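You operate a simulated robot arm through the tools that you are given. There is no shell and no other tool.

Carry out the task below with a simulated robot arm. There is one attempt and no reset: what you move stays moved.

TASK
Turn the air on and set the clamp pressure to the figure on its card.
Fine: within 0.3 bar on the gauge; free the regulator lock first and lock it again after. Where these are worked on the way, their far stop is far enough and under half their travel is too little: regulator lock.

The check looks at the end state, three seconds after you hand in, the way a careful person would. Anything else that was tipped, shoved, dropped, spilled or broken makes it a failure.

THE ROBOT
A 6-joint arm with a fingered hand, fixed in place. Base frame: the origin is on the floor under the middle of its stand, x ahead of it, y to its left, z up. Readings come in m, rad, newtons and seconds.
With the tool pointing down near the work surface it reaches from about 0.4 to 0.58 m from the base axis. Its first joint turns from -2.007 to 2.007 rad. Payload 4 kg.
The tool frame sits at the grasp point between the pads (the TCP): z along the fingers, y along the line on which they close. The tips reach 0.026 m beyond it. The gripper opens to 0.164 m; its body begins 0.073 m behind the TCP. The gripper is a hand of 5 fingers: y runs from the thumb to the fingers, the wrist lies at [0, 0, -0.239] in the tool frame.
Orientation is told as [roll, pitch, yaw] about the base's x, y, z axes, in that order, counted from this pose: with the fingers straight down and closing along the base's y, the tool's x points along the base's -x, its y along +y and its z along -z.

THE INTERFACE
- The arm moves only by the tool servo_tool. Its argument "commands" is a list of rows, each a list of 6 numbers: the shift along the tool's x, y, z in units of 50 mm (1.0 is 50 mm), then the turn, a rotation vector about the tool's x, y, z in units of 6 degrees (1.0 is 6 degrees). In form: [[tx, ty, tz, rx, ry, rz], ...]. A call has 1 to 20 rows; each row shifts and turns the commanded pose from where the row before left it, along the tool's axes as they then stand. A call with a number of a shift or a turn outside -1 to 1 is refused whole. Each row takes 0.2 s and may step no farther than 0.05 m and 0.15 rad from the row before; otherwise, the whole call is refused. A pose out of reach is approached as far as the arm can. The call stops where the force on the tool passes 40 N (or 10 N more than at its start, if that is more) or the arm is blocked; 0.2 s more then pass. In this call time passes only in rows, and 0.2 s behind the last. It gives the time, the measured TCP pose, the force on the tool (base axes), the opening and the grip force at its end, in the units of the frame above (readings bear some noise), with the torque about the TCP (base axes, N m) and any sound that the robot's microphone picked up.
- Cameras (640 x 400 px; columns grow to the right, rows downward): "scene" is fixed at [0.3987, 0.6551, 1.7216]; the picture's right is [-1.00, -0.05, 0.00], its down [-0.03, 0.51, -0.86] and it looks along [0.05, -0.86, -0.51] (base axes); focal length 343 px, centre (320, 200). "wrist" rides on the gripper at [0.05, -0.07, -0.093] in the tool frame; the picture's right is [0.81, 0.59, 0.00], its down [-0.43, 0.60, -0.68] and it looks along [-0.40, 0.55, 0.74] (tool axes); focal length 270 px, centre (320, 200). There is no depth. A picture from a camera that has moved, and an enlarged one, comes with that camera's place and axes in the base frame and with its lens. The place of the scene camera against the robot may be out by one fixed shift of up to 0.018 m in any direction.
- grab_frame(camera): a new picture of that camera. It takes no simulated time.
- raise_lower(by): slides the trunk up (or, below 0, down) by that many m; the arm rides with it, the base frame stays. It gives what a move gives, with no picture.
- set_fingers(finger1, finger2, finger3, finger4, thumb_bend): sets how far each is bent, from 0 (flat) to 100 (curled in); at 30 the hand is open as for a grip, at 70 the pads meet at the TCP. One left out holds its place. A second passes; each finger stops where it meets its share of the squeeze, and holds until it gets a number again. It is the only way to open and close the hand. It gives what a move gives, with no picture; readings hold the bend of each and the force on the fingers (four entries, about 0 where the hand has none), thumb and palm.
- inspect(camera, box): a new picture of the part [left, top, right, bottom] of that camera's present view, enlarged. It takes no simulated time.
- close_job(): hands the job in; it is judged then, once.

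Places have to be worked out from the pictures, the camera data and where the tool is seen. Open the gripper and draw the arm clear of the work before you hand the job in, unless the task says otherwise.

The tools are called after ">>>" by a JSON object that holds its "name" and its "arguments". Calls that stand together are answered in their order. servo_tool: Moves the arm, as the interface text tells. Its arguments: {"type":"object","properties":{"commands":{"type":"array","items":{"type":"array","items":{"type":"number"}}}},"required":["commands"]} The other tools are called the same way: raise_lower (by) moves the trunk up or down; set_fingers (finger1, finger2, finger3, finger4, thumb_bend) moves the fingers one by one; grab_frame (camera) takes a picture; inspect (camera, box) takes an enlarged picture of a part of a camera's view; close_job () hands the job in.

At the start:

```text
clock: 0.0
tcp_pos: [0.3493, -0.0001, 0.9714]
ee_rot: [0.0, -0.002, -1.569]
ft_force: [0.2, 0.1, 0.1]
moment: [-0.02, -0.01, 0.0]
width: 0.1641
grasp_force: 0.1
shape: jaw
bend: [30.0, 30.0, 30.0, 30.0, 30.0]
finger forces: [0.0, 0.0, 0.0, 0.1, 0.0, 0.0]
trunk travel left (down, up): [-0.67, 0.32]
```

scene: 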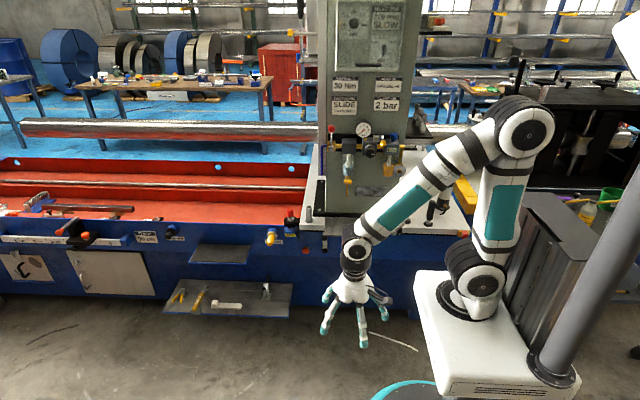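
wrist: 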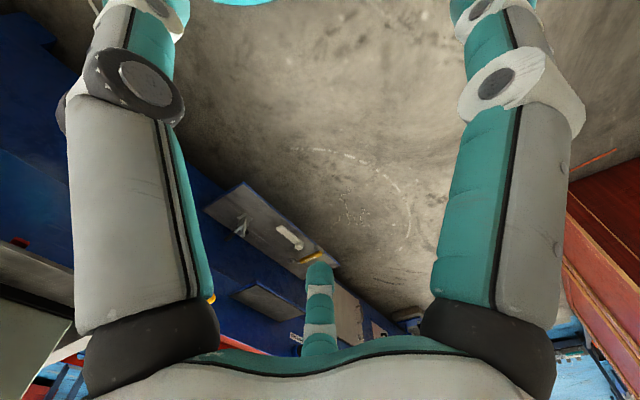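

I start by looking closely at the machine panel with cards, gauge, and valves in the scene camera.

>>> {"name": "inspect", "arguments": {"camera": "scene", "box": [310, 60, 450, 220]}}

>>> {"name": "inspect", "arguments": {"camera": "scene", "box": [320, 110, 410, 205]}}

>>> {"name": "inspect", "arguments": {"camera": "scene", "box": [320, 0, 420, 120]}}

>>> {"name": "inspect", "arguments": {"camera": "scene", "box": [0, 180, 340, 330]}}

```text
2.50 times, centred on (380, 140) of scene
camera zoom: at [0.3987, 0.6551, 1.7216], right [-1.0, -0.05, 0.0], down [-0.03, 0.51, -0.86], along [0.05, -0.86, -0.51], focal length 856 px, centre (170, 350)
```

zoom: 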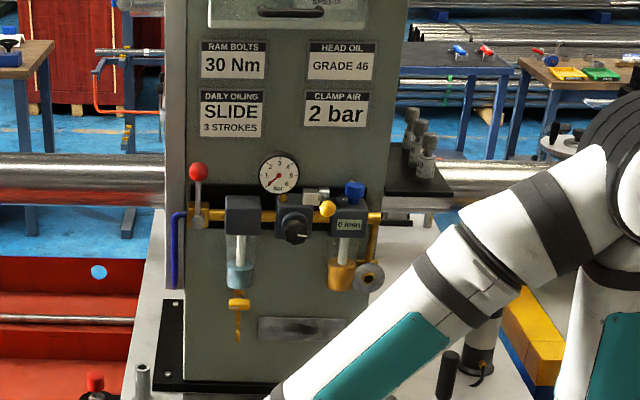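

```text
4.21 times, centred on (365, 158) of scene
camera zoom: at [0.3987, 0.6551, 1.7216], right [-1.0, -0.05, 0.0], down [-0.03, 0.51, -0.86], along [0.05, -0.86, -0.51], focal length 1443 px, centre (130, 379)
```

zoom: 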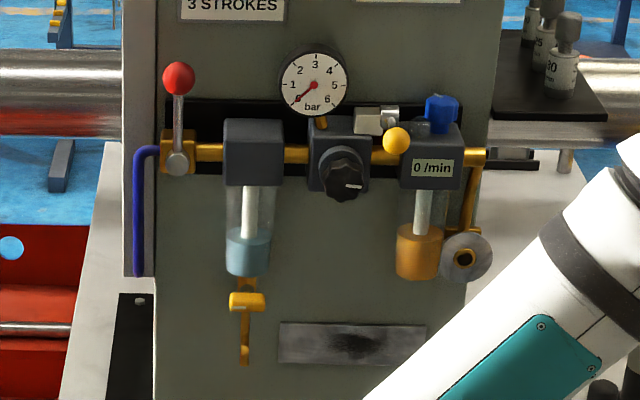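

```text
3.33 times, centred on (370, 60) of scene
camera zoom: at [0.3987, 0.6551, 1.7216], right [-1.0, -0.05, 0.0], down [-0.03, 0.51, -0.86], along [0.05, -0.86, -0.51], focal length 1142 px, centre (153, 667)
```

zoom: 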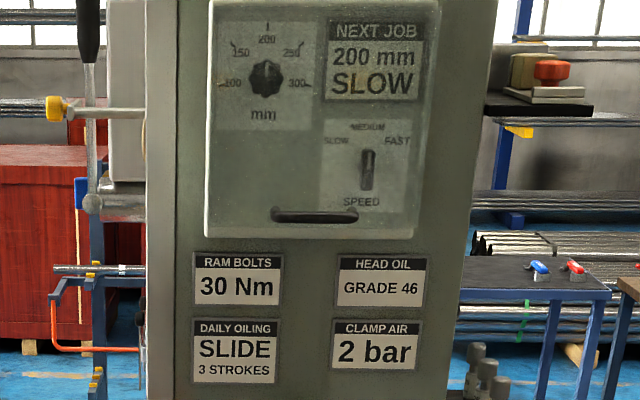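

```text
1.88 times, centred on (170, 255) of scene
camera zoom: at [0.3987, 0.6551, 1.7216], right [-1.0, -0.05, 0.0], down [-0.03, 0.51, -0.86], along [0.05, -0.86, -0.51], focal length 645 px, centre (602, 96)
```

zoom: 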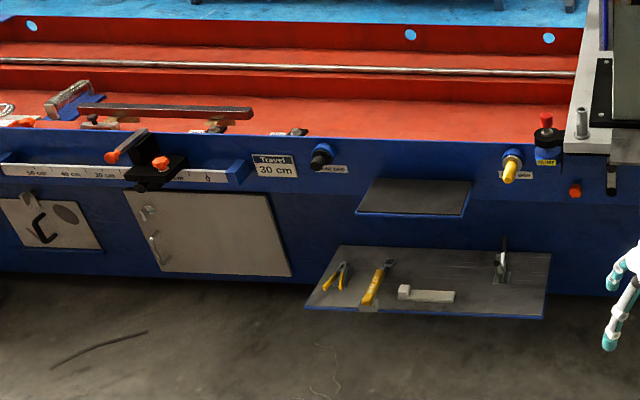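

The clamp air card reads 2 bar. I zoom in further on the air unit: red-ball lever, regulator knob, yellow ball and silver latch.

>>> {"name": "inspect", "arguments": {"camera": "scene", "box": [375, 125, 415, 150]}}

>>> {"name": "inspect", "arguments": {"camera": "scene", "box": [355, 115, 415, 165]}}

>>> {"name": "inspect", "arguments": {"camera": "scene", "box": [325, 115, 365, 155]}}

>>> {"name": "inspect", "arguments": {"camera": "scene", "box": [320, 60, 410, 115]}}

```text
16.00 times, centred on (395, 138) of scene
camera zoom: at [0.3987, 0.6551, 1.7216], right [-1.0, -0.05, 0.0], down [-0.03, 0.51, -0.86], along [0.05, -0.86, -0.51], focal length 5482 px, centre (-880, 1200)
```

zoom: 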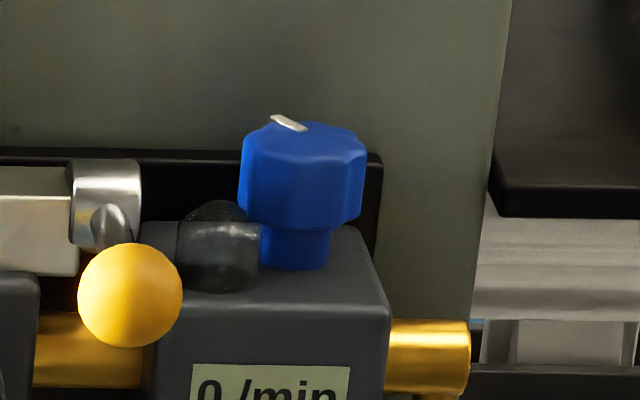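

```text
8.00 times, centred on (385, 140) of scene
camera zoom: at [0.3987, 0.6551, 1.7216], right [-1.0, -0.05, 0.0], down [-0.03, 0.51, -0.86], along [0.05, -0.86, -0.51], focal length 2741 px, centre (-200, 680)
```

zoom: 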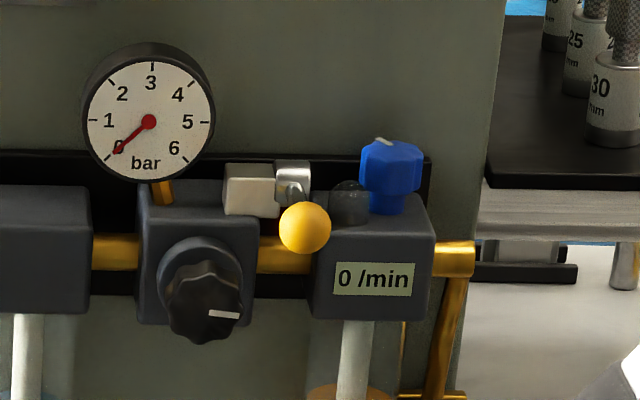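

```text
10.00 times, centred on (345, 135) of scene
camera zoom: at [0.3987, 0.6551, 1.7216], right [-1.0, -0.05, 0.0], down [-0.03, 0.51, -0.86], along [0.05, -0.86, -0.51], focal length 3426 px, centre (70, 850)
```

zoom: 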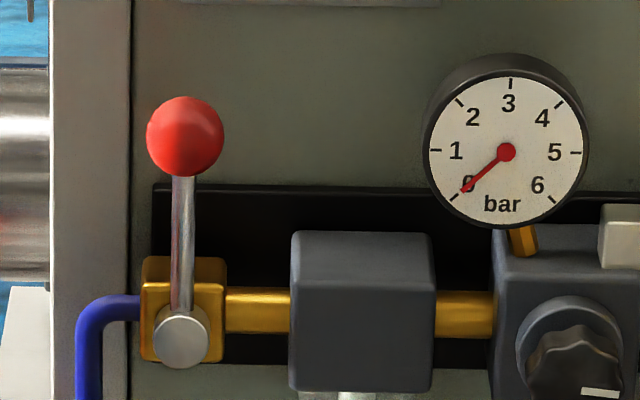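

```text
7.11 times, centred on (365, 88) of scene
camera zoom: at [0.3987, 0.6551, 1.7216], right [-1.0, -0.05, 0.0], down [-0.03, 0.51, -0.86], along [0.05, -0.86, -0.51], focal length 2436 px, centre (0, 1000)
```

zoom: 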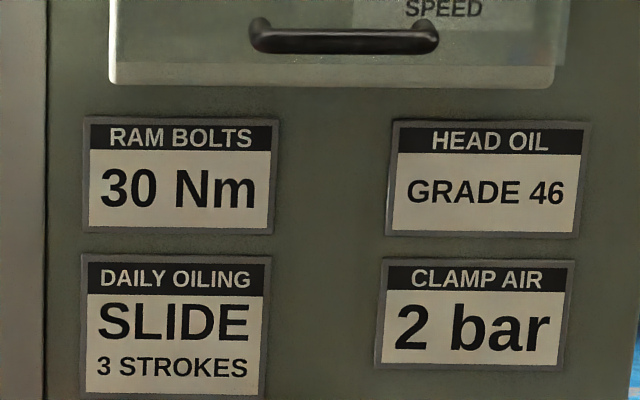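

The card says 2 bar, and the gauge reads 0 with the air off. The red-ball lever (air valve) stands upright across the pipe, and the yellow-ball latch beside the regulator looks like the lock. I turn the tool towards the panel (-y) in place, so the wrist camera can look at it for triangulation.

>>> {"name": "servo_tool", "arguments": {"commands": [[0, 0, 0, 0, -1, 0], [0, 0, 0, 0, -1, 0], [0, 0, 0, 0, -1, 0], [0, 0, 0, 0, -1, 0], [0, 0, 0, 0, -1, 0], [0, 0, 0, 0, -1, 0], [0, 0, 0, 0, -1, 0]]}}

```text
clock: 1.6
tcp_pos: [0.3479, 0.0003, 0.9706]
ee_rot: [0.002, -0.735, -1.568]
ft_force: [-0.7, 0.2, -0.7]
moment: [-0.01, 0.0, -0.02]
width: 0.164
grasp_force: 0.0
shape: jaw
bend: [30.0, 30.0, 30.0, 30.0, 30.0]
finger forces: [0.0, 0.0, 0.1, 0.1, 0.0, 0.0]
trunk travel left (down, up): [-0.67, 0.32]
```

The turn went as planned (pitch -0.735, no contact). I complete the turn so the fingers point at -y and take a wrist picture.

>>> {"name": "servo_tool", "arguments": {"commands": [[0, 0, 0, 0, -1, 0], [0, 0, 0, 0, -1, 0], [0, 0, 0, 0, -1, 0], [0, 0, 0, 0, -1, 0], [0, 0, 0, 0, -1, 0], [0, 0, 0, 0, -1, 0], [0, 0, 0, 0, -1, 0], [0, 0, 0, 0, -1, 0]]}}

>>> {"name": "grab_frame", "arguments": {"camera": "wrist"}}

>>> {"name": "grab_frame", "arguments": {"camera": "scene"}}

```text
clock: 3.4
tcp_pos: [0.2646, -0.0638, 0.888]
ee_rot: [0.055, -1.556, -1.616]
ft_force: [0.2, -0.1, 0.2]
moment: [-0.04, 0.01, 0.03]
width: 0.164
grasp_force: 0.1
shape: jaw
bend: [30.0, 30.0, 30.0, 30.0, 30.0]
finger forces: [0.0, 0.0, 0.0, 0.0, 0.0, 0.1]
out of reach, approached as far as the arm can: row 5, 6, 7, 8
trunk travel left (down, up): [-0.67, 0.32]
```

```text
taken
camera wrist: at [0.196, 0.0284, 0.8376], right [0.59, 0.02, -0.81], down [0.59, 0.68, 0.44], along [0.55, -0.74, 0.39], focal length 270 px, centre (320, 200)
```

wrist: 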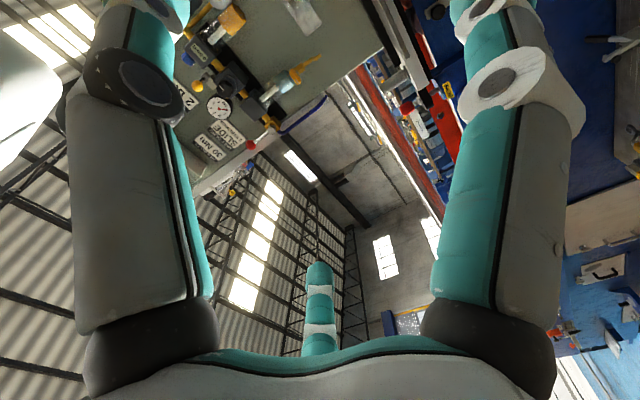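

```text
taken
```

scene: 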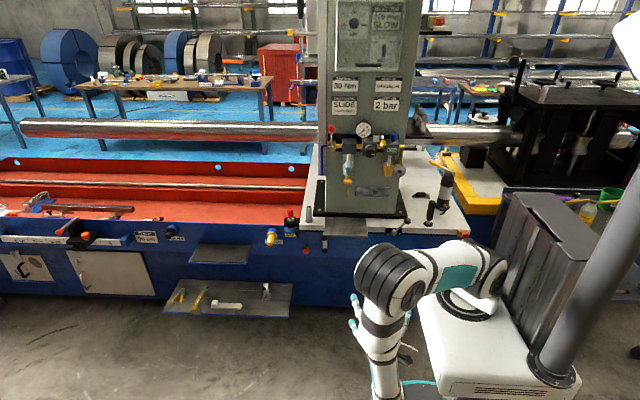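

Triangulating the gauge from both cameras puts it at about (0.29, -0.72, 1.25), so the panel face is near y = -0.73. I look at an enlarged wrist view and raise the trunk to bring the arm to panel height.

>>> {"name": "inspect", "arguments": {"camera": "wrist", "box": [170, 0, 330, 160]}}

>>> {"name": "raise_lower", "arguments": {"by": 0.2}}

```text
2.50 times, centred on (250, 80) of wrist
camera zoom: at [0.196, 0.0284, 0.8376], right [0.59, 0.02, -0.81], down [0.59, 0.68, 0.44], along [0.55, -0.74, 0.39], focal length 676 px, centre (495, 500)
```

zoom: 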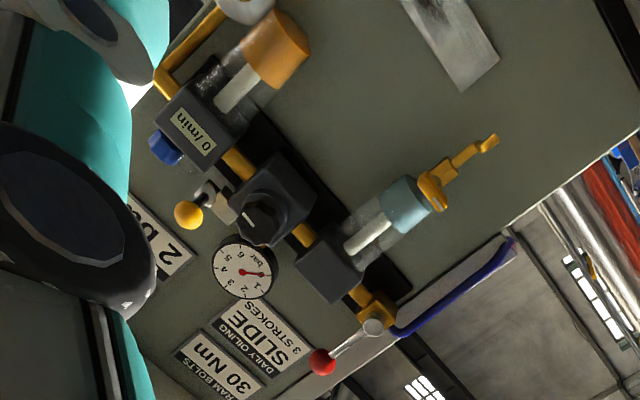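

```text
clock: 5.6
tcp_pos: [0.2647, -0.0652, 1.0868]
ee_rot: [-0.004, -1.555, -1.559]
ft_force: [1.0, -0.2, -0.2]
moment: [0.03, -0.01, -0.01]
width: 0.164
grasp_force: 0.0
shape: jaw
bend: [30.0, 30.0, 30.0, 30.0, 30.0]
finger forces: [0.1, 0.0, 0.1, 0.0, 0.0, 0.0]
trunk travel left (down, up): [-0.87, 0.12]
```

Now TCP at (0.265, -0.065, 1.087) pointing at -y. I move forward 0.2 m and look again with the wrist camera.

>>> {"name": "servo_tool", "arguments": {"commands": [[0, 0, 1, 0, 0, 0], [0, 0, 1, 0, 0, 0], [0, 0, 1, 0, 0, 0], [0, 0, 1, 0, 0, 0]]}}

>>> {"name": "grab_frame", "arguments": {"camera": "wrist"}}

>>> {"name": "grab_frame", "arguments": {"camera": "scene"}}

```text
clock: 6.6
tcp_pos: [0.2233, -0.1896, 1.0751]
ee_rot: [0.037, -1.551, -1.601]
ft_force: [0.6, 0.5, 0.1]
moment: [0.02, 0.01, 0.0]
width: 0.164
grasp_force: 0.0
shape: jaw
bend: [30.0, 30.0, 30.0, 30.0, 30.0]
finger forces: [0.0, 0.0, 0.0, 0.0, 0.0, 0.0]
out of reach, approached as far as the arm can: row 2, 3, 4
trunk travel left (down, up): [-0.87, 0.12]
```

```text
taken
camera wrist: at [0.1545, -0.0965, 1.0252], right [0.59, 0.02, -0.81], down [0.59, 0.67, 0.45], along [0.55, -0.74, 0.38], focal length 270 px, centre (320, 200)
```

wrist: 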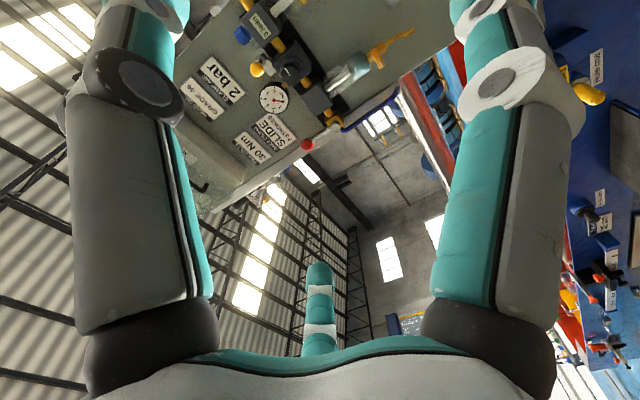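

```text
taken
```

scene: 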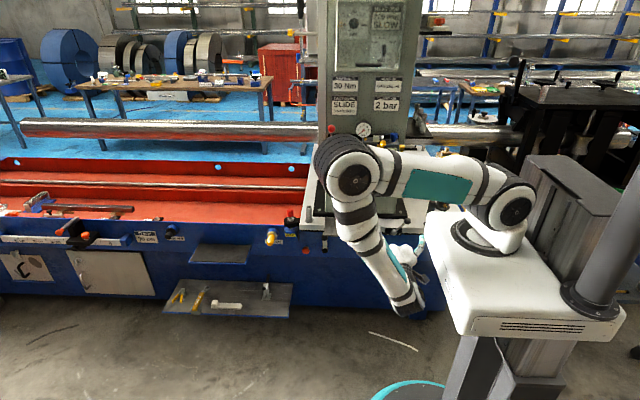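

The stop was because the wrist sits too close to the base axis, not contact. I swing outward (+x = tool +y) before advancing towards the panel.

>>> {"name": "servo_tool", "arguments": {"commands": [[0, 1, 0, 0, 0, 0], [0, 1, 0, 0, 0, 0], [0, 1, 0, 0, 0, 0], [0, 1, 0, 0, 0, 0]]}}

```text
clock: 7.6
tcp_pos: [0.3109, -0.1246, 1.0414]
ee_rot: [-0.006, -1.51, -1.552]
ft_force: [0.1, -0.1, 0.3]
moment: [0.04, 0.0, 0.0]
width: 0.1639
grasp_force: 0.0
shape: jaw
bend: [30.0, 30.0, 30.0, 30.0, 30.0]
finger forces: [0.0, 0.0, 0.0, 0.0, 0.0, 0.0]
out of reach, approached as far as the arm can: row 1, 2, 3, 4
trunk travel left (down, up): [-0.87, 0.12]
```

The arm is stuck near a wrist limit in this configuration (hand pointing sideways to the arm's plane). I tip the hand back down so I can swing the arm round to face the panel and only then point the hand forward.

>>> {"name": "servo_tool", "arguments": {"commands": [[0, 0, 0, 0, 1, 0], [0, 0, 0, 0, 1, 0], [0, 0, 0, 0, 1, 0], [0, 0, 0, 0, 1, 0], [0, 0, 0, 0, 1, 0], [0, 0, 0, 0, 1, 0], [0, 0, 0, 0, 1, 0], [0, 0, 0, 0, 1, 0], [0, 0, 0, 0, 1, 0], [0, 0, 0, 0, 1, 0]]}}

>>> {"name": "grab_frame", "arguments": {"camera": "scene"}}

```text
clock: 9.8
tcp_pos: [0.3376, -0.1222, 1.0296]
ee_rot: [-0.005, -0.507, -1.564]
ft_force: [-0.8, -0.1, -0.7]
moment: [0.01, 0.01, 0.01]
width: 0.164
grasp_force: 0.2
shape: jaw
bend: [30.0, 30.0, 30.0, 30.0, 30.0]
finger forces: [0.0, 0.0, 0.0, 0.0, 0.1, 0.0]
out of reach, approached as far as the arm can: row 7, 8, 9, 10
trunk travel left (down, up): [-0.87, 0.12]
```

```text
taken
```

scene: 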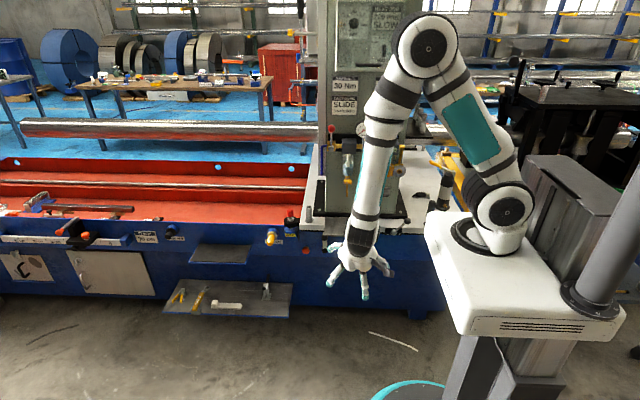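

The arm is now in a clear elbow-up pose. By my estimate the deck top is z≈0.84 with its front edge near y≈-0.55, so I move the tilted hand 0.2 m towards -y and up slightly.

>>> {"name": "servo_tool", "arguments": {"commands": [[-0.874, 0, 0.486, 0, 0, 0], [-0.874, 0, 0.486, 0, 0, 0], [-0.874, 0, 0.486, 0, 0, 0], [-0.874, 0, 0.486, 0, 0, 0]]}}

>>> {"name": "grab_frame", "arguments": {"camera": "scene"}}

```text
clock: 10.8
tcp_pos: [0.3384, -0.3229, 1.0285]
ee_rot: [0.0, -0.509, -1.564]
ft_force: [0.3, -0.6, 0.1]
moment: [0.02, -0.01, 0.02]
width: 0.1637
grasp_force: 0.1
shape: jaw
bend: [30.0, 30.0, 30.0, 30.0, 30.0]
finger forces: [0.1, 0.0, 0.1, 0.1, 0.0, 0.1]
trunk travel left (down, up): [-0.87, 0.12]
```

```text
taken
```

scene: 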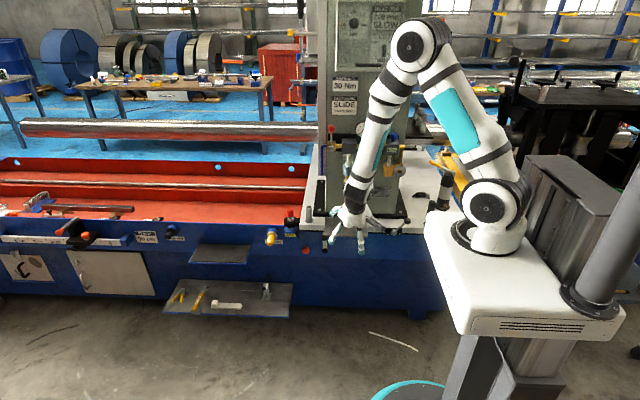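

The move was exact. Now I swing the hand up about the wrist so it points horizontally at the panel, ending near (0.34, -0.45, 1.24).

>>> {"name": "servo_tool", "arguments": {"commands": [[-0.5, 0, 0, 0, -1, 0], [-0.5, 0, 0, 0, -1, 0], [-0.5, 0, 0, 0, -1, 0], [-0.5, 0, 0, 0, -1, 0], [-0.5, 0, 0, 0, -1, 0], [-0.5, 0, 0, 0, -1, 0], [-0.5, 0, 0, 0, -1, 0], [-0.5, 0, 0, 0, -1, 0], [-0.5, 0, 0, 0, -1, 0], [-0.5, 0, 0, 0, -1, 0]]}}

>>> {"name": "grab_frame", "arguments": {"camera": "wrist"}}

>>> {"name": "grab_frame", "arguments": {"camera": "scene"}}

```text
clock: 13.0
tcp_pos: [0.3402, -0.4553, 1.2278]
ee_rot: [0.013, -1.551, -1.576]
ft_force: [-0.6, -0.2, 0.6]
moment: [-0.02, 0.01, -0.01]
width: 0.1641
grasp_force: 0.0
shape: jaw
bend: [30.0, 30.0, 30.0, 30.0, 30.0]
finger forces: [0.0, 0.0, 0.1, 0.0, 0.0, 0.0]
trunk travel left (down, up): [-0.87, 0.12]
```

```text
taken
camera wrist: at [0.2718, -0.3625, 1.1784], right [0.59, 0.02, -0.81], down [0.59, 0.67, 0.45], along [0.55, -0.74, 0.38], focal length 270 px, centre (320, 200)
```

wrist: 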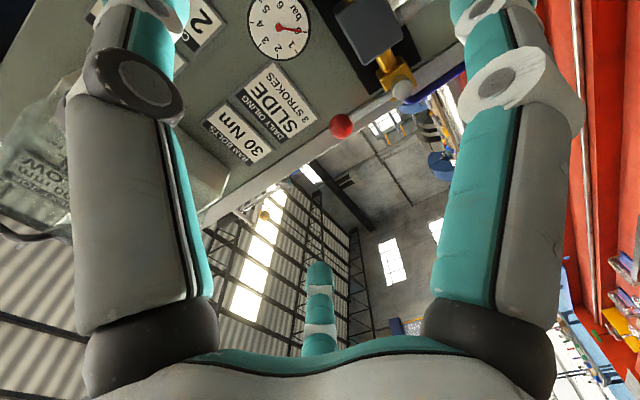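

```text
taken
```

scene: 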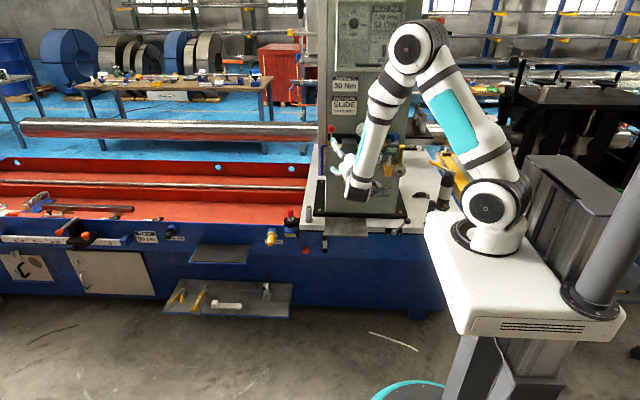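

The hand now points at the panel. Triangulating gives the red ball at about (0.43, -0.70, 1.25), its pivot at about (0.436, ·, 1.16), and the gauge at (0.297, -0.716, 1.243). I inspect the hand and surroundings before choosing how to push.

>>> {"name": "inspect", "arguments": {"camera": "scene", "box": [310, 110, 430, 220]}}

>>> {"name": "inspect", "arguments": {"camera": "wrist", "box": [200, 0, 480, 175]}}

```text
3.64 times, centred on (370, 165) of scene
camera zoom: at [0.3987, 0.6551, 1.7216], right [-1.0, -0.05, 0.0], down [-0.03, 0.51, -0.86], along [0.05, -0.86, -0.51], focal length 1246 px, centre (138, 327)
```

zoom: 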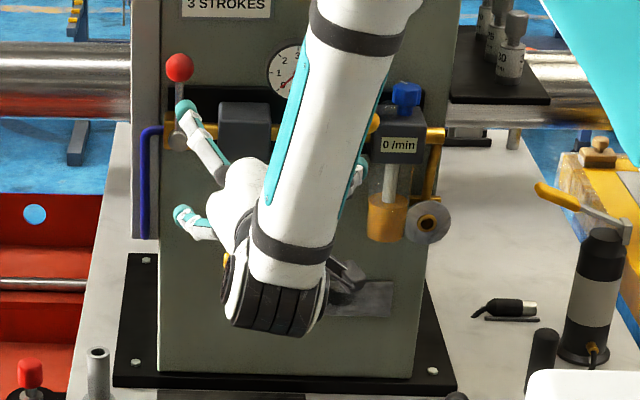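

```text
2.29 times, centred on (340, 88) of wrist
camera zoom: at [0.2718, -0.3625, 1.1784], right [0.59, 0.02, -0.81], down [0.59, 0.67, 0.45], along [0.55, -0.74, 0.38], focal length 618 px, centre (274, 457)
```

zoom: 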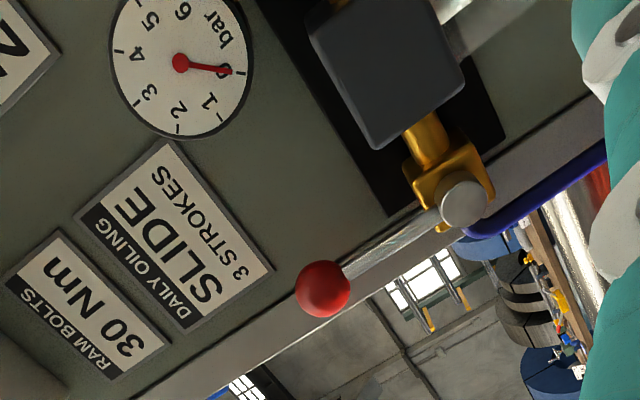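

The red lever is clearly perpendicular to the pipe. The regulator and lock are just out of the wrist view, so I lower the hand 0.1 m and shift 0.05 m to -x to see them up close.

>>> {"name": "servo_tool", "arguments": {"commands": [[1, -0.5, 0, 0, 0, 0], [1, -0.5, 0, 0, 0, 0]]}}

>>> {"name": "grab_frame", "arguments": {"camera": "wrist"}}

>>> {"name": "inspect", "arguments": {"camera": "wrist", "box": [160, 0, 360, 125]}}

```text
refused: row 1 steps farther than a row can; nothing moved
```

```text
taken
camera wrist: at [0.2718, -0.3625, 1.1784], right [0.59, 0.02, -0.81], down [0.59, 0.67, 0.45], along [0.55, -0.74, 0.38], focal length 270 px, centre (320, 200)
```

wrist: 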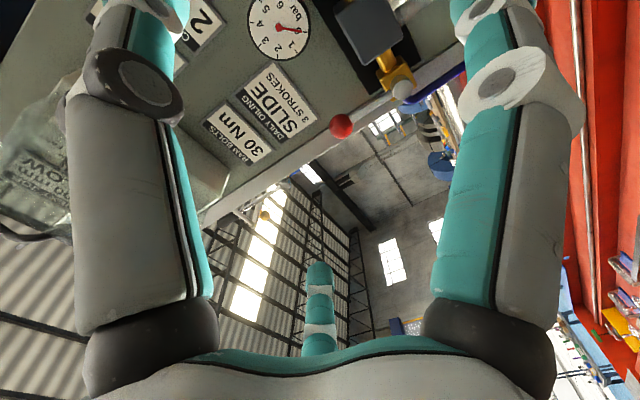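

```text
3.20 times, centred on (260, 62) of wrist
camera zoom: at [0.2718, -0.3625, 1.1784], right [0.59, 0.02, -0.81], down [0.59, 0.67, 0.45], along [0.55, -0.74, 0.38], focal length 865 px, centre (512, 640)
```

zoom: 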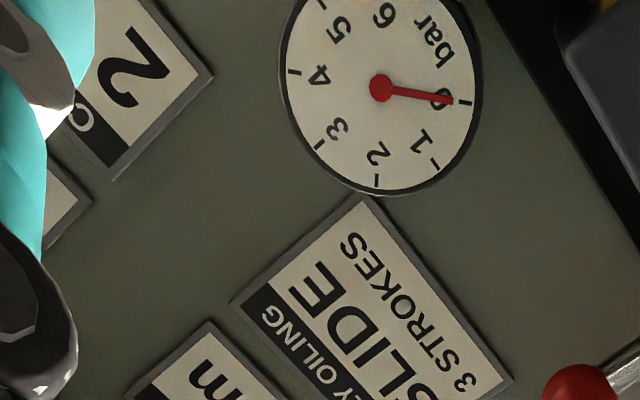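

The diagonal row exceeded 50 mm, so it was refused. I resend with smaller steps.

>>> {"name": "servo_tool", "arguments": {"commands": [[0.8, -0.4, 0, 0, 0, 0], [0.8, -0.4, 0, 0, 0, 0], [0.4, -0.2, 0, 0, 0, 0]]}}

>>> {"name": "grab_frame", "arguments": {"camera": "wrist"}}

>>> {"name": "inspect", "arguments": {"camera": "wrist", "box": [160, 0, 360, 125]}}

```text
clock: 13.8
tcp_pos: [0.3193, -0.5018, 1.1805]
ee_rot: [-0.001, -1.531, -1.563]
ft_force: [0.1, 0.5, 0.5]
moment: [0.0, 0.0, -0.01]
width: 0.1639
grasp_force: 0.0
shape: jaw
bend: [30.0, 30.0, 30.0, 30.0, 30.0]
finger forces: [0.0, 0.1, 0.0, 0.0, 0.0, 0.1]
out of reach, approached as far as the arm can: row 1, 2, 3
trunk travel left (down, up): [-0.87, 0.12]
```

```text
taken
camera wrist: at [0.2506, -0.4084, 1.1326], right [0.59, 0.04, -0.81], down [0.59, 0.66, 0.46], along [0.55, -0.75, 0.37], focal length 270 px, centre (320, 200)
```

wrist: 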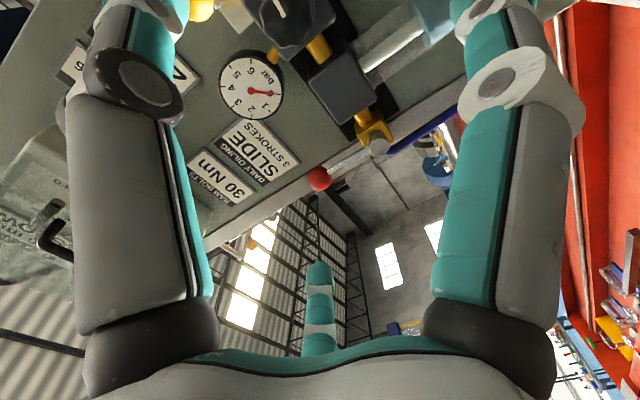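

```text
3.20 times, centred on (260, 62) of wrist
camera zoom: at [0.2506, -0.4084, 1.1326], right [0.59, 0.04, -0.81], down [0.59, 0.66, 0.46], along [0.55, -0.75, 0.37], focal length 865 px, centre (512, 640)
```

zoom: 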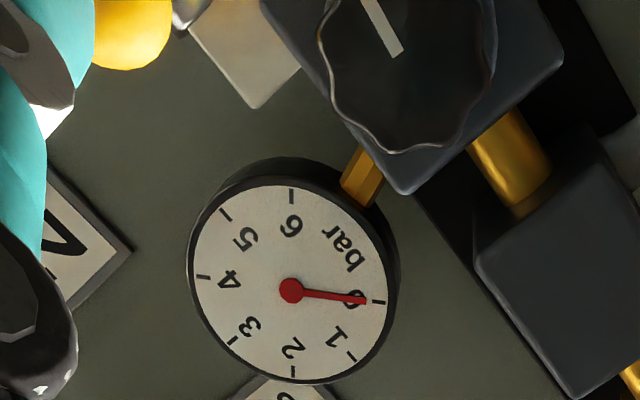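

The knob face is at about (0.269, -0.665, 1.166) and the yellow ball at about (0.223, -0.651, 1.21), with its hub near y≈-0.70. To learn the hand's geometry I bring all the pads together at the TCP and look.

>>> {"name": "set_fingers", "arguments": {"finger1": 65, "finger2": 65, "finger3": 65, "finger4": 65, "thumb_bend": 65}}

>>> {"name": "grab_frame", "arguments": {"camera": "wrist"}}

>>> {"name": "inspect", "arguments": {"camera": "scene", "box": [310, 110, 430, 220]}}

```text
clock: 14.8
tcp_pos: [0.3192, -0.5009, 1.181]
ee_rot: [0.001, -1.533, -1.565]
ft_force: [-0.4, 0.3, 0.2]
moment: [0.0, 0.02, -0.01]
width: 0.0062
grasp_force: 0.1
shape: fingers
bend: [65.0, 65.0, 65.0, 65.0, 65.0]
finger forces: [0.0, 0.0, 0.1, 0.0, 0.0, 0.0]
trunk travel left (down, up): [-0.87, 0.12]
```

```text
taken
camera wrist: at [0.2506, -0.4075, 1.1332], right [0.59, 0.03, -0.81], down [0.59, 0.66, 0.46], along [0.55, -0.75, 0.37], focal length 270 px, centre (320, 200)
```

wrist: 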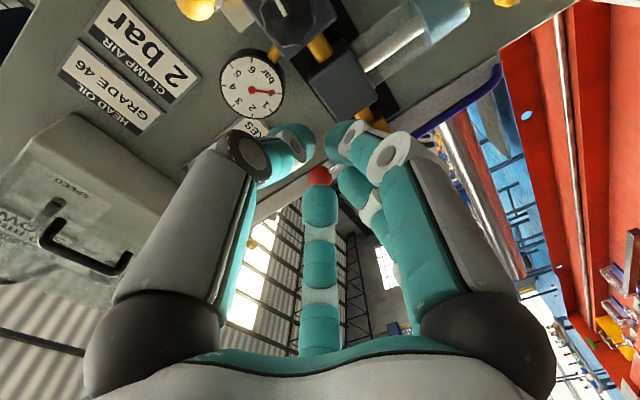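

```text
3.64 times, centred on (370, 165) of scene
camera zoom: at [0.3987, 0.6551, 1.7216], right [-1.0, -0.05, 0.0], down [-0.03, 0.51, -0.86], along [0.05, -0.86, -0.51], focal length 1246 px, centre (138, 327)
```

zoom: 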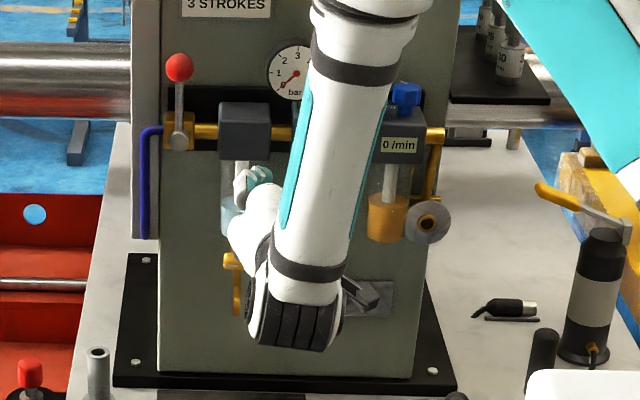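

With the bend at 65 the pads almost meet at the TCP. I straighten finger1 alone to learn which finger is which and where it points.

>>> {"name": "set_fingers", "arguments": {"finger1": 0}}

>>> {"name": "grab_frame", "arguments": {"camera": "wrist"}}

>>> {"name": "inspect", "arguments": {"camera": "scene", "box": [310, 110, 430, 220]}}

```text
clock: 15.8
tcp_pos: [0.3179, -0.5013, 1.181]
ee_rot: [-0.002, -1.532, -1.564]
ft_force: [-0.2, 0.1, -0.4]
moment: [0.02, -0.01, 0.0]
width: 0.0997
grasp_force: 0.1
shape: fingers
bend: [1.0, 65.0, 65.0, 65.0, 65.0]
finger forces: [0.0, 0.1, 0.0, 0.0, 0.0, 0.0]
trunk travel left (down, up): [-0.87, 0.12]
```

```text
taken
camera wrist: at [0.2506, -0.4075, 1.1332], right [0.59, 0.04, -0.81], down [0.59, 0.66, 0.46], along [0.55, -0.75, 0.37], focal length 270 px, centre (320, 200)
```

wrist: 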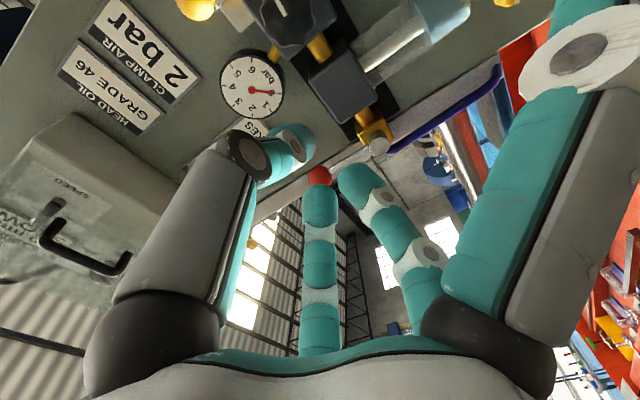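

```text
3.64 times, centred on (370, 165) of scene
camera zoom: at [0.3987, 0.6551, 1.7216], right [-1.0, -0.05, 0.0], down [-0.03, 0.51, -0.86], along [0.05, -0.86, -0.51], focal length 1246 px, centre (138, 327)
```

zoom: 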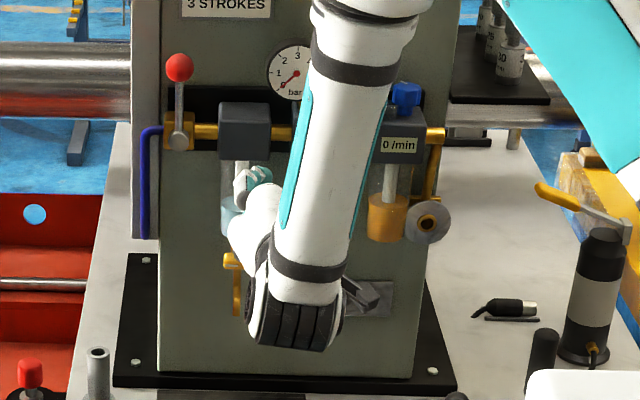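

This is a radial hand (five fingers 72° apart closing on the tool axis; finger1 towards tool +x). I close it into a compact fist and place it left of the gauge, just on the -x side of the red ball, still clear of the panel.

>>> {"name": "set_fingers", "arguments": {"finger1": 66, "finger2": 66, "finger3": 66, "finger4": 66, "thumb_bend": 66}}

>>> {"name": "servo_tool", "arguments": {"commands": [[-0.405, 0.335, 0.245, 0, -0.09, 0], [-0.405, 0.335, 0.245, 0, -0.09, 0], [-0.405, 0.335, 0.245, 0, -0.09, 0], [-0.405, 0.335, 0.245, 0, -0.09, 0]]}}

>>> {"name": "grab_frame", "arguments": {"camera": "wrist"}}

>>> {"name": "inspect", "arguments": {"camera": "scene", "box": [310, 110, 430, 220]}}

```text
clock: 16.8
tcp_pos: [0.3199, -0.502, 1.1806]
ee_rot: [0.0, -1.532, -1.564]
ft_force: [0.6, 0.4, 0.8]
moment: [0.0, -0.01, -0.01]
width: 0.0038
grasp_force: 0.1
shape: fingers
bend: [66.0, 66.0, 66.0, 66.0, 66.0]
finger forces: [0.0, 0.0, 0.1, 0.1, 0.0, 0.1]
trunk travel left (down, up): [-0.87, 0.12]
```

```text
clock: 17.8
tcp_pos: [0.3869, -0.5499, 1.2632]
ee_rot: [-3.116, -1.548, 1.552]
ft_force: [-0.8, 0.4, -0.1]
moment: [0.01, -0.01, -0.04]
width: 0.0038
grasp_force: 0.1
shape: fingers
bend: [66.0, 66.0, 66.0, 66.0, 66.0]
finger forces: [0.0, 0.0, 0.0, 0.1, 0.0, 0.0]
trunk travel left (down, up): [-0.87, 0.12]
```

```text
taken
camera wrist: at [0.3188, -0.4584, 1.21], right [0.59, -0.01, -0.81], down [0.59, 0.69, 0.42], along [0.55, -0.72, 0.41], focal length 270 px, centre (320, 200)
```

wrist: 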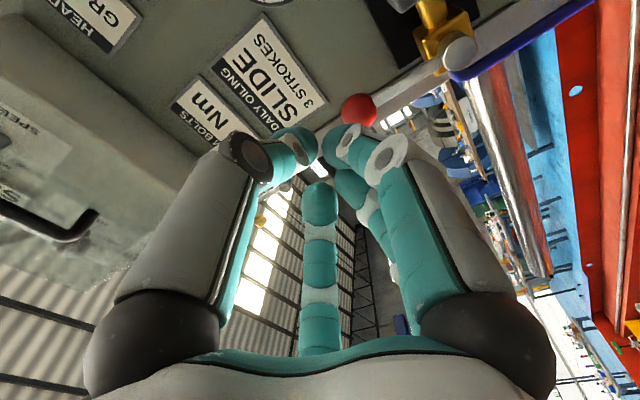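

```text
3.64 times, centred on (370, 165) of scene
camera zoom: at [0.3987, 0.6551, 1.7216], right [-1.0, -0.05, 0.0], down [-0.03, 0.51, -0.86], along [0.05, -0.86, -0.51], focal length 1246 px, centre (138, 327)
```

zoom: 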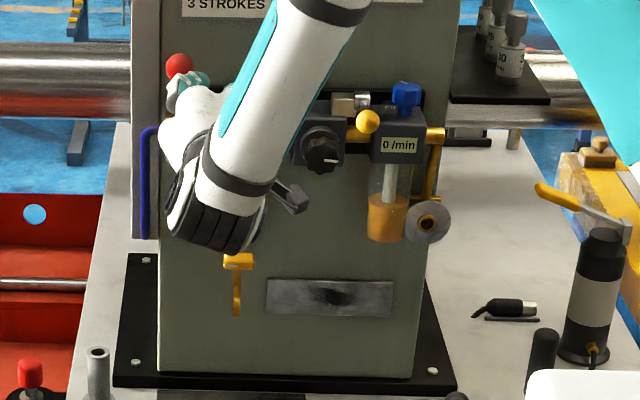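

The ball from this view again triangulates to (0.431, -0.70, 1.249). I shift 18 mm to -x for clearance and move the fist forward 0.13 m to sit beside the ball.

>>> {"name": "servo_tool", "arguments": {"commands": [[0, -0.36, 0, 0, 0.22, 0], [0, 0, 0.7, 0, 0, 0], [0, 0, 0.7, 0, 0, 0], [0, 0, 0.7, 0, 0, 0], [0, 0, 0.5, 0, 0, 0]]}}

>>> {"name": "grab_frame", "arguments": {"camera": "wrist"}}

>>> {"name": "inspect", "arguments": {"camera": "scene", "box": [310, 110, 430, 220]}}

```text
clock: 19.0
tcp_pos: [0.3714, -0.6799, 1.2642]
ee_rot: [-0.215, -1.57, -1.348]
ft_force: [-0.4, -0.4, -0.5]
moment: [-0.02, 0.01, -0.02]
width: 0.0039
grasp_force: 0.1
shape: fingers
bend: [66.0, 66.0, 66.0, 66.0, 66.0]
finger forces: [0.0, 0.0, 0.1, 0.0, 0.1, 0.0]
trunk travel left (down, up): [-0.87, 0.12]
```

```text
taken
camera wrist: at [0.304, -0.5888, 1.2124], right [0.59, 0.01, -0.81], down [0.59, 0.68, 0.43], along [0.55, -0.73, 0.4], focal length 270 px, centre (320, 200)
```

wrist: 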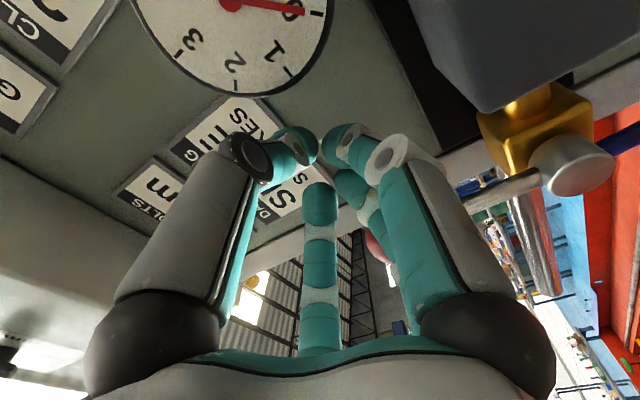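

```text
3.64 times, centred on (370, 165) of scene
camera zoom: at [0.3987, 0.6551, 1.7216], right [-1.0, -0.05, 0.0], down [-0.03, 0.51, -0.86], along [0.05, -0.86, -0.51], focal length 1246 px, centre (138, 327)
```

zoom: 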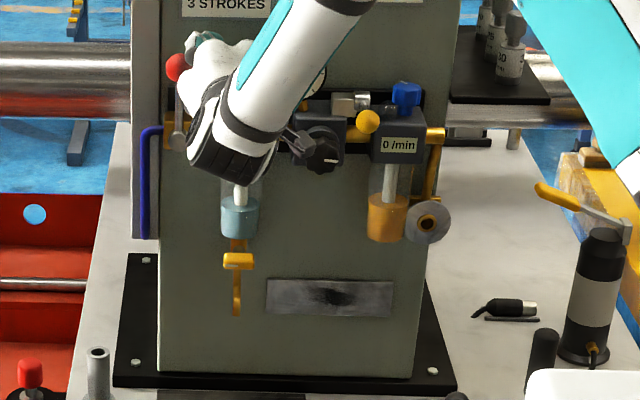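

The fist sits beside the ball without contact. I push gently towards +x in 10 mm steps, watching the force.

>>> {"name": "servo_tool", "arguments": {"commands": [[0, 0.2, 0, 0, 0, 0], [0, 0.2, 0, 0, 0, 0], [0, 0.2, 0, 0, 0, 0], [0, 0.2, 0, 0, 0, 0], [0.02, 0.2, 0, 0, 0, 0]]}}

>>> {"name": "grab_frame", "arguments": {"camera": "wrist"}}

>>> {"name": "inspect", "arguments": {"camera": "scene", "box": [310, 110, 430, 220]}}

```text
clock: 20.2
tcp_pos: [0.423, -0.6783, 1.2619]
ee_rot: [0.466, -1.571, -2.029]
ft_force: [-1.0, 0.1, -0.5]
moment: [-0.01, 0.01, -0.04]
width: 0.0038
grasp_force: 0.1
shape: fingers
bend: [66.0, 66.0, 66.0, 66.0, 66.0]
finger forces: [0.0, 0.4, 0.0, 0.1, 0.0, 0.0]
trunk travel left (down, up): [-0.87, 0.12]
```

```text
taken
camera wrist: at [0.354, -0.5866, 1.2112], right [0.59, 0.0, -0.81], down [0.59, 0.68, 0.43], along [0.55, -0.73, 0.4], focal length 270 px, centre (320, 200)
```

wrist: 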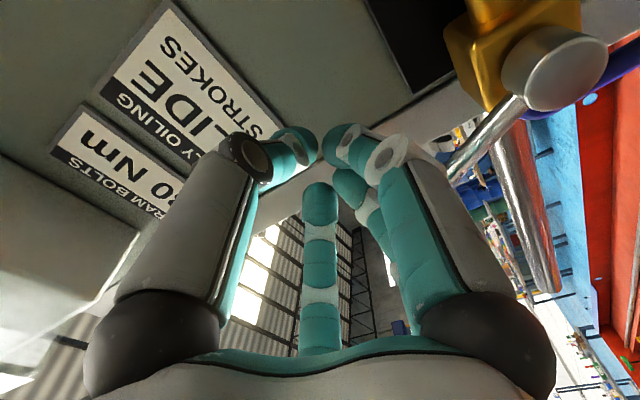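

```text
3.64 times, centred on (370, 165) of scene
camera zoom: at [0.3987, 0.6551, 1.7216], right [-1.0, -0.05, 0.0], down [-0.03, 0.51, -0.86], along [0.05, -0.86, -0.51], focal length 1246 px, centre (138, 327)
```

zoom: 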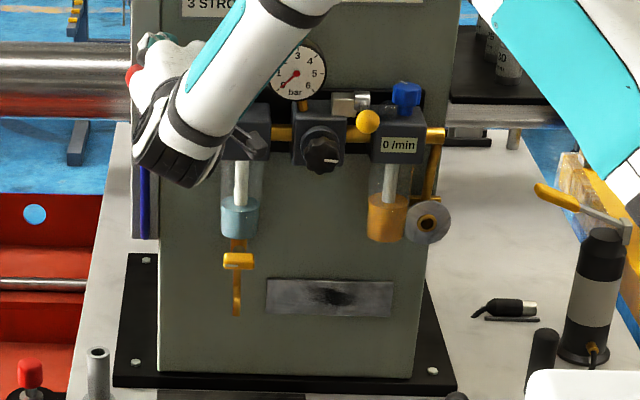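

The lever is swinging towards +x with very little resistance. I continue along the arc around its pivot.

>>> {"name": "servo_tool", "arguments": {"commands": [[-0.01, 0.27, 0, 0, 0, 0], [0.028, 0.269, 0, 0, 0, 0], [0.065, 0.263, 0, 0, 0, 0], [0.101, 0.251, 0, 0, 0, 0], [0.135, 0.234, 0, 0, 0, 0], [0.167, 0.213, 0, 0, 0, 0], [0.195, 0.188, 0, 0, 0, 0]]}}

>>> {"name": "grab_frame", "arguments": {"camera": "wrist"}}

>>> {"name": "inspect", "arguments": {"camera": "scene", "box": [290, 110, 410, 220]}}

```text
clock: 21.8
tcp_pos: [0.5054, -0.6788, 1.2271]
ee_rot: [-0.507, -1.571, -1.054]
ft_force: [-0.1, -0.3, -0.4]
moment: [0.01, -0.01, -0.02]
width: 0.0035
grasp_force: 0.0
shape: fingers
bend: [66.0, 66.0, 66.0, 66.0, 66.0]
finger forces: [0.1, 0.0, 0.0, 0.0, 0.0, 0.1]
trunk travel left (down, up): [-0.87, 0.12]
```

```text
taken
camera wrist: at [0.4386, -0.5861, 1.1755], right [0.59, 0.01, -0.81], down [0.59, 0.68, 0.43], along [0.55, -0.73, 0.4], focal length 270 px, centre (320, 200)
```

wrist: 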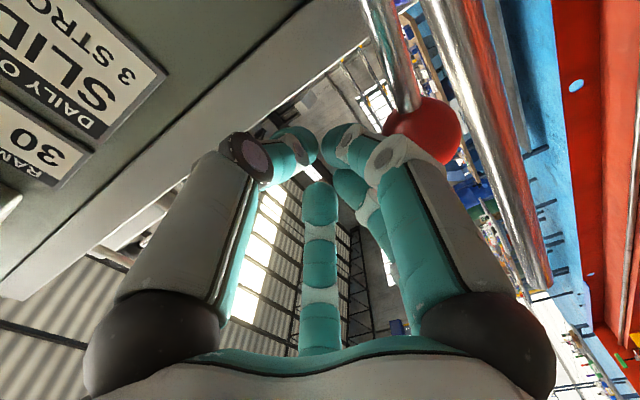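

```text
3.64 times, centred on (350, 165) of scene
camera zoom: at [0.3987, 0.6551, 1.7216], right [-1.0, -0.05, 0.0], down [-0.03, 0.51, -0.86], along [0.05, -0.86, -0.51], focal length 1246 px, centre (211, 327)
```

zoom: 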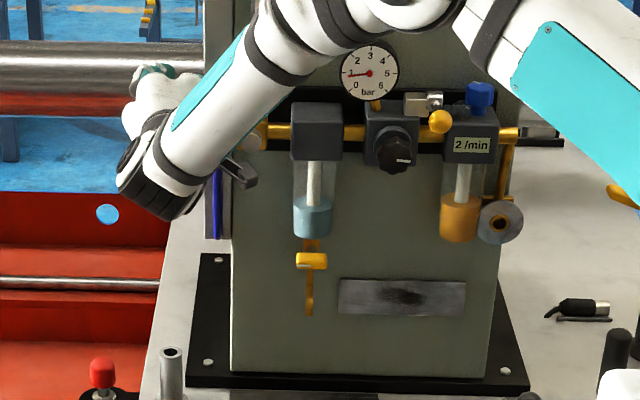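

The gauge now reads about 1 bar and the lubricator shows flow, so the air is coming on; the lever is near horizontal. I push a little further down to reach its end stop.

>>> {"name": "servo_tool", "arguments": {"commands": [[0.2, 0.08, 0, 0, 0, 0], [0.2, 0.04, 0, 0, 0, 0], [0.2, 0, 0, 0, 0, 0]]}}

>>> {"name": "grab_frame", "arguments": {"camera": "wrist"}}

>>> {"name": "inspect", "arguments": {"camera": "scene", "box": [290, 110, 410, 220]}}

```text
clock: 22.6
tcp_pos: [0.5104, -0.6763, 1.2014]
ee_rot: [2.52, -1.565, 2.201]
ft_force: [-6.2, 2.5, 10.2]
moment: [0.03, 0.22, -0.07]
width: 0.0001
grasp_force: 6.1
shape: fingers
bend: [71.0, 66.0, 66.0, 66.0, 65.0]
finger forces: [12.4, 0.0, 0.1, 0.0, 0.1, 0.1]
trunk travel left (down, up): [-0.87, 0.12]
```

```text
taken
camera wrist: at [0.4427, -0.5854, 1.1486], right [0.59, 0.0, -0.81], down [0.59, 0.68, 0.43], along [0.55, -0.73, 0.4], focal length 270 px, centre (320, 200)
```

wrist: 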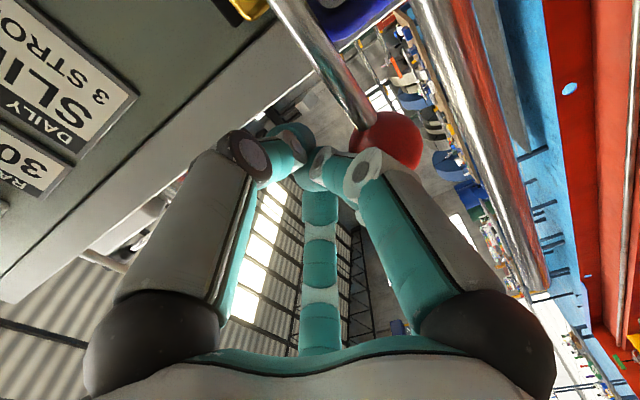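

```text
3.64 times, centred on (350, 165) of scene
camera zoom: at [0.3987, 0.6551, 1.7216], right [-1.0, -0.05, 0.0], down [-0.03, 0.51, -0.86], along [0.05, -0.86, -0.51], focal length 1246 px, centre (211, 327)
```

zoom: 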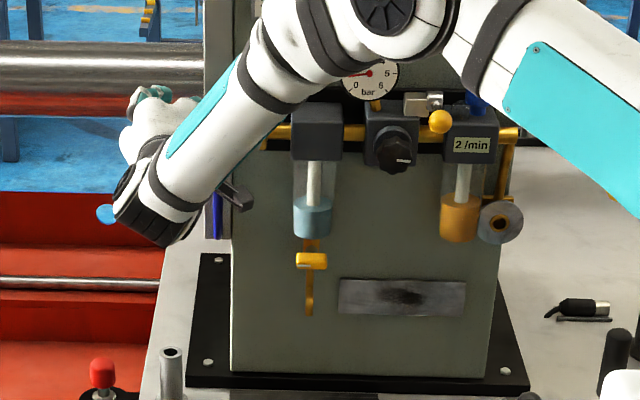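

The lever is now horizontal and hard against its stop (12 N), so the air is fully on. I lift the fist off the lever and draw back from the panel.

>>> {"name": "servo_tool", "arguments": {"commands": [[-0.4, 0, 0, 0, 0, 0], [-0.6, 0, -0.2, 0, 0, 0], [0, 0, -0.9, 0, 0, 0], [0, 0, -0.9, 0, 0, 0], [0, -0.5, -0.8, 0, 0, 0], [0, -0.9, 0, 0, 0, 0], [0, -0.9, 0, 0, 0, 0]]}}

>>> {"name": "grab_frame", "arguments": {"camera": "scene"}}

>>> {"name": "grab_frame", "arguments": {"camera": "wrist"}}

```text
clock: 24.2
tcp_pos: [0.3978, -0.5407, 1.2481]
ee_rot: [1.354, -1.57, -2.916]
ft_force: [-0.6, 0.1, 0.6]
moment: [-0.01, -0.04, 0.0]
width: 0.0035
grasp_force: 0.1
shape: fingers
bend: [66.0, 66.0, 66.0, 66.0, 66.0]
finger forces: [0.0, 0.1, 0.0, 0.0, 0.1, 0.0]
trunk travel left (down, up): [-0.87, 0.12]
```

```text
taken
```

scene: 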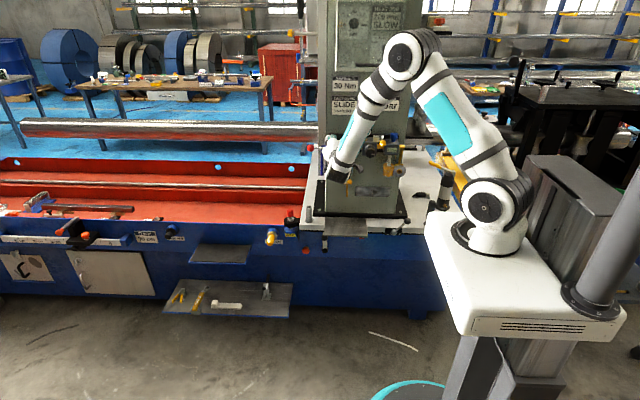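

```text
taken
camera wrist: at [0.3293, -0.4485, 1.1973], right [0.59, 0.0, -0.81], down [0.59, 0.68, 0.43], along [0.55, -0.73, 0.4], focal length 270 px, centre (320, 200)
```

wrist: 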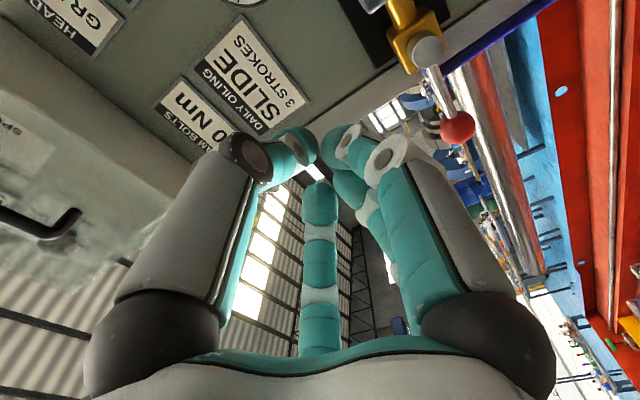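

The lever is confirmed horizontal. I roll the hand 180° about its own axis so the wrist camera looks down at the regulator from the upper +x side.

>>> {"name": "servo_tool", "arguments": {"commands": [[0, 0, 0, 0, 0, 1], [0, 0, 0, 0, 0, 1], [0, 0, 0, 0, 0, 1], [0, 0, 0, 0, 0, 1], [0, 0, 0, 0, 0, 1], [0, 0, 0, 0, 0, 1], [0, 0, 0, 0, 0, 1], [0, 0, 0, 0, 0, 1], [0, 0, 0, 0, 0, 1], [0, 0, 0, 0, 0, 1], [0, 0, 0, 0, 0, 1], [0, 0, 0, 0, 0, 1], [0, 0, 0, 0, 0, 1], [0, 0, 0, 0, 0, 1], [0, 0, 0, 0, 0, 1]]}}

>>> {"name": "servo_tool", "arguments": {"commands": [[0, 0, 0, 0, 0, 1], [0, 0, 0, 0, 0, 1], [0, 0, 0, 0, 0, 1], [0, 0, 0, 0, 0, 1], [0, 0, 0, 0, 0, 1], [0, 0, 0, 0, 0, 1], [0, 0, 0, 0, 0, 1], [0, 0, 0, 0, 0, 1], [0, 0, 0, 0, 0, 1], [0, 0, 0, 0, 0, 1], [0, 0, 0, 0, 0, 1], [0, 0, 0, 0, 0, 1], [0, 0, 0, 0, 0, 1], [0, 0, 0, 0, 0, 1], [0, 0, 0, 0, 0, 1]]}}

>>> {"name": "grab_frame", "arguments": {"camera": "wrist"}}

```text
clock: 27.4
tcp_pos: [0.3963, -0.539, 1.2477]
ee_rot: [1.571, 0.001, -3.133]
ft_force: [0.4, -0.6, -0.4]
moment: [0.02, 0.0, 0.02]
width: 0.0036
grasp_force: 0.1
shape: fingers
bend: [66.0, 66.0, 66.0, 66.0, 66.0]
finger forces: [0.1, 0.0, 0.1, 0.0, 0.0, 0.0]
trunk travel left (down, up): [-0.87, 0.12]
```

```text
clock: 30.6
tcp_pos: [0.6723, -0.6521, 1.5272]
ee_rot: [-0.255, 1.569, 1.321]
ft_force: [0.8, 0.2, 0.5]
moment: [0.01, 0.03, -0.01]
width: 0.0032
grasp_force: 0.1
shape: fingers
bend: [66.0, 66.0, 66.0, 66.0, 66.0]
finger forces: [0.0, 0.1, 0.0, 0.1, 0.0, 0.0]
out of reach, approached as far as the arm can: row 3, 4, 5, 6, 7, 8, 9, 10, 11, 12, 13, 14, 15
trunk travel left (down, up): [-0.87, 0.12]
```

```text
taken
camera wrist: at [0.7428, -0.5602, 1.577], right [-0.59, -0.01, 0.81], down [-0.6, 0.67, -0.43], along [-0.54, -0.74, -0.4], focal length 270 px, centre (320, 200)
```

wrist: 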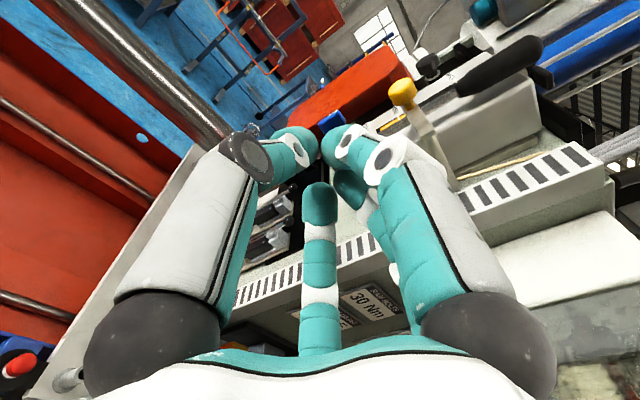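

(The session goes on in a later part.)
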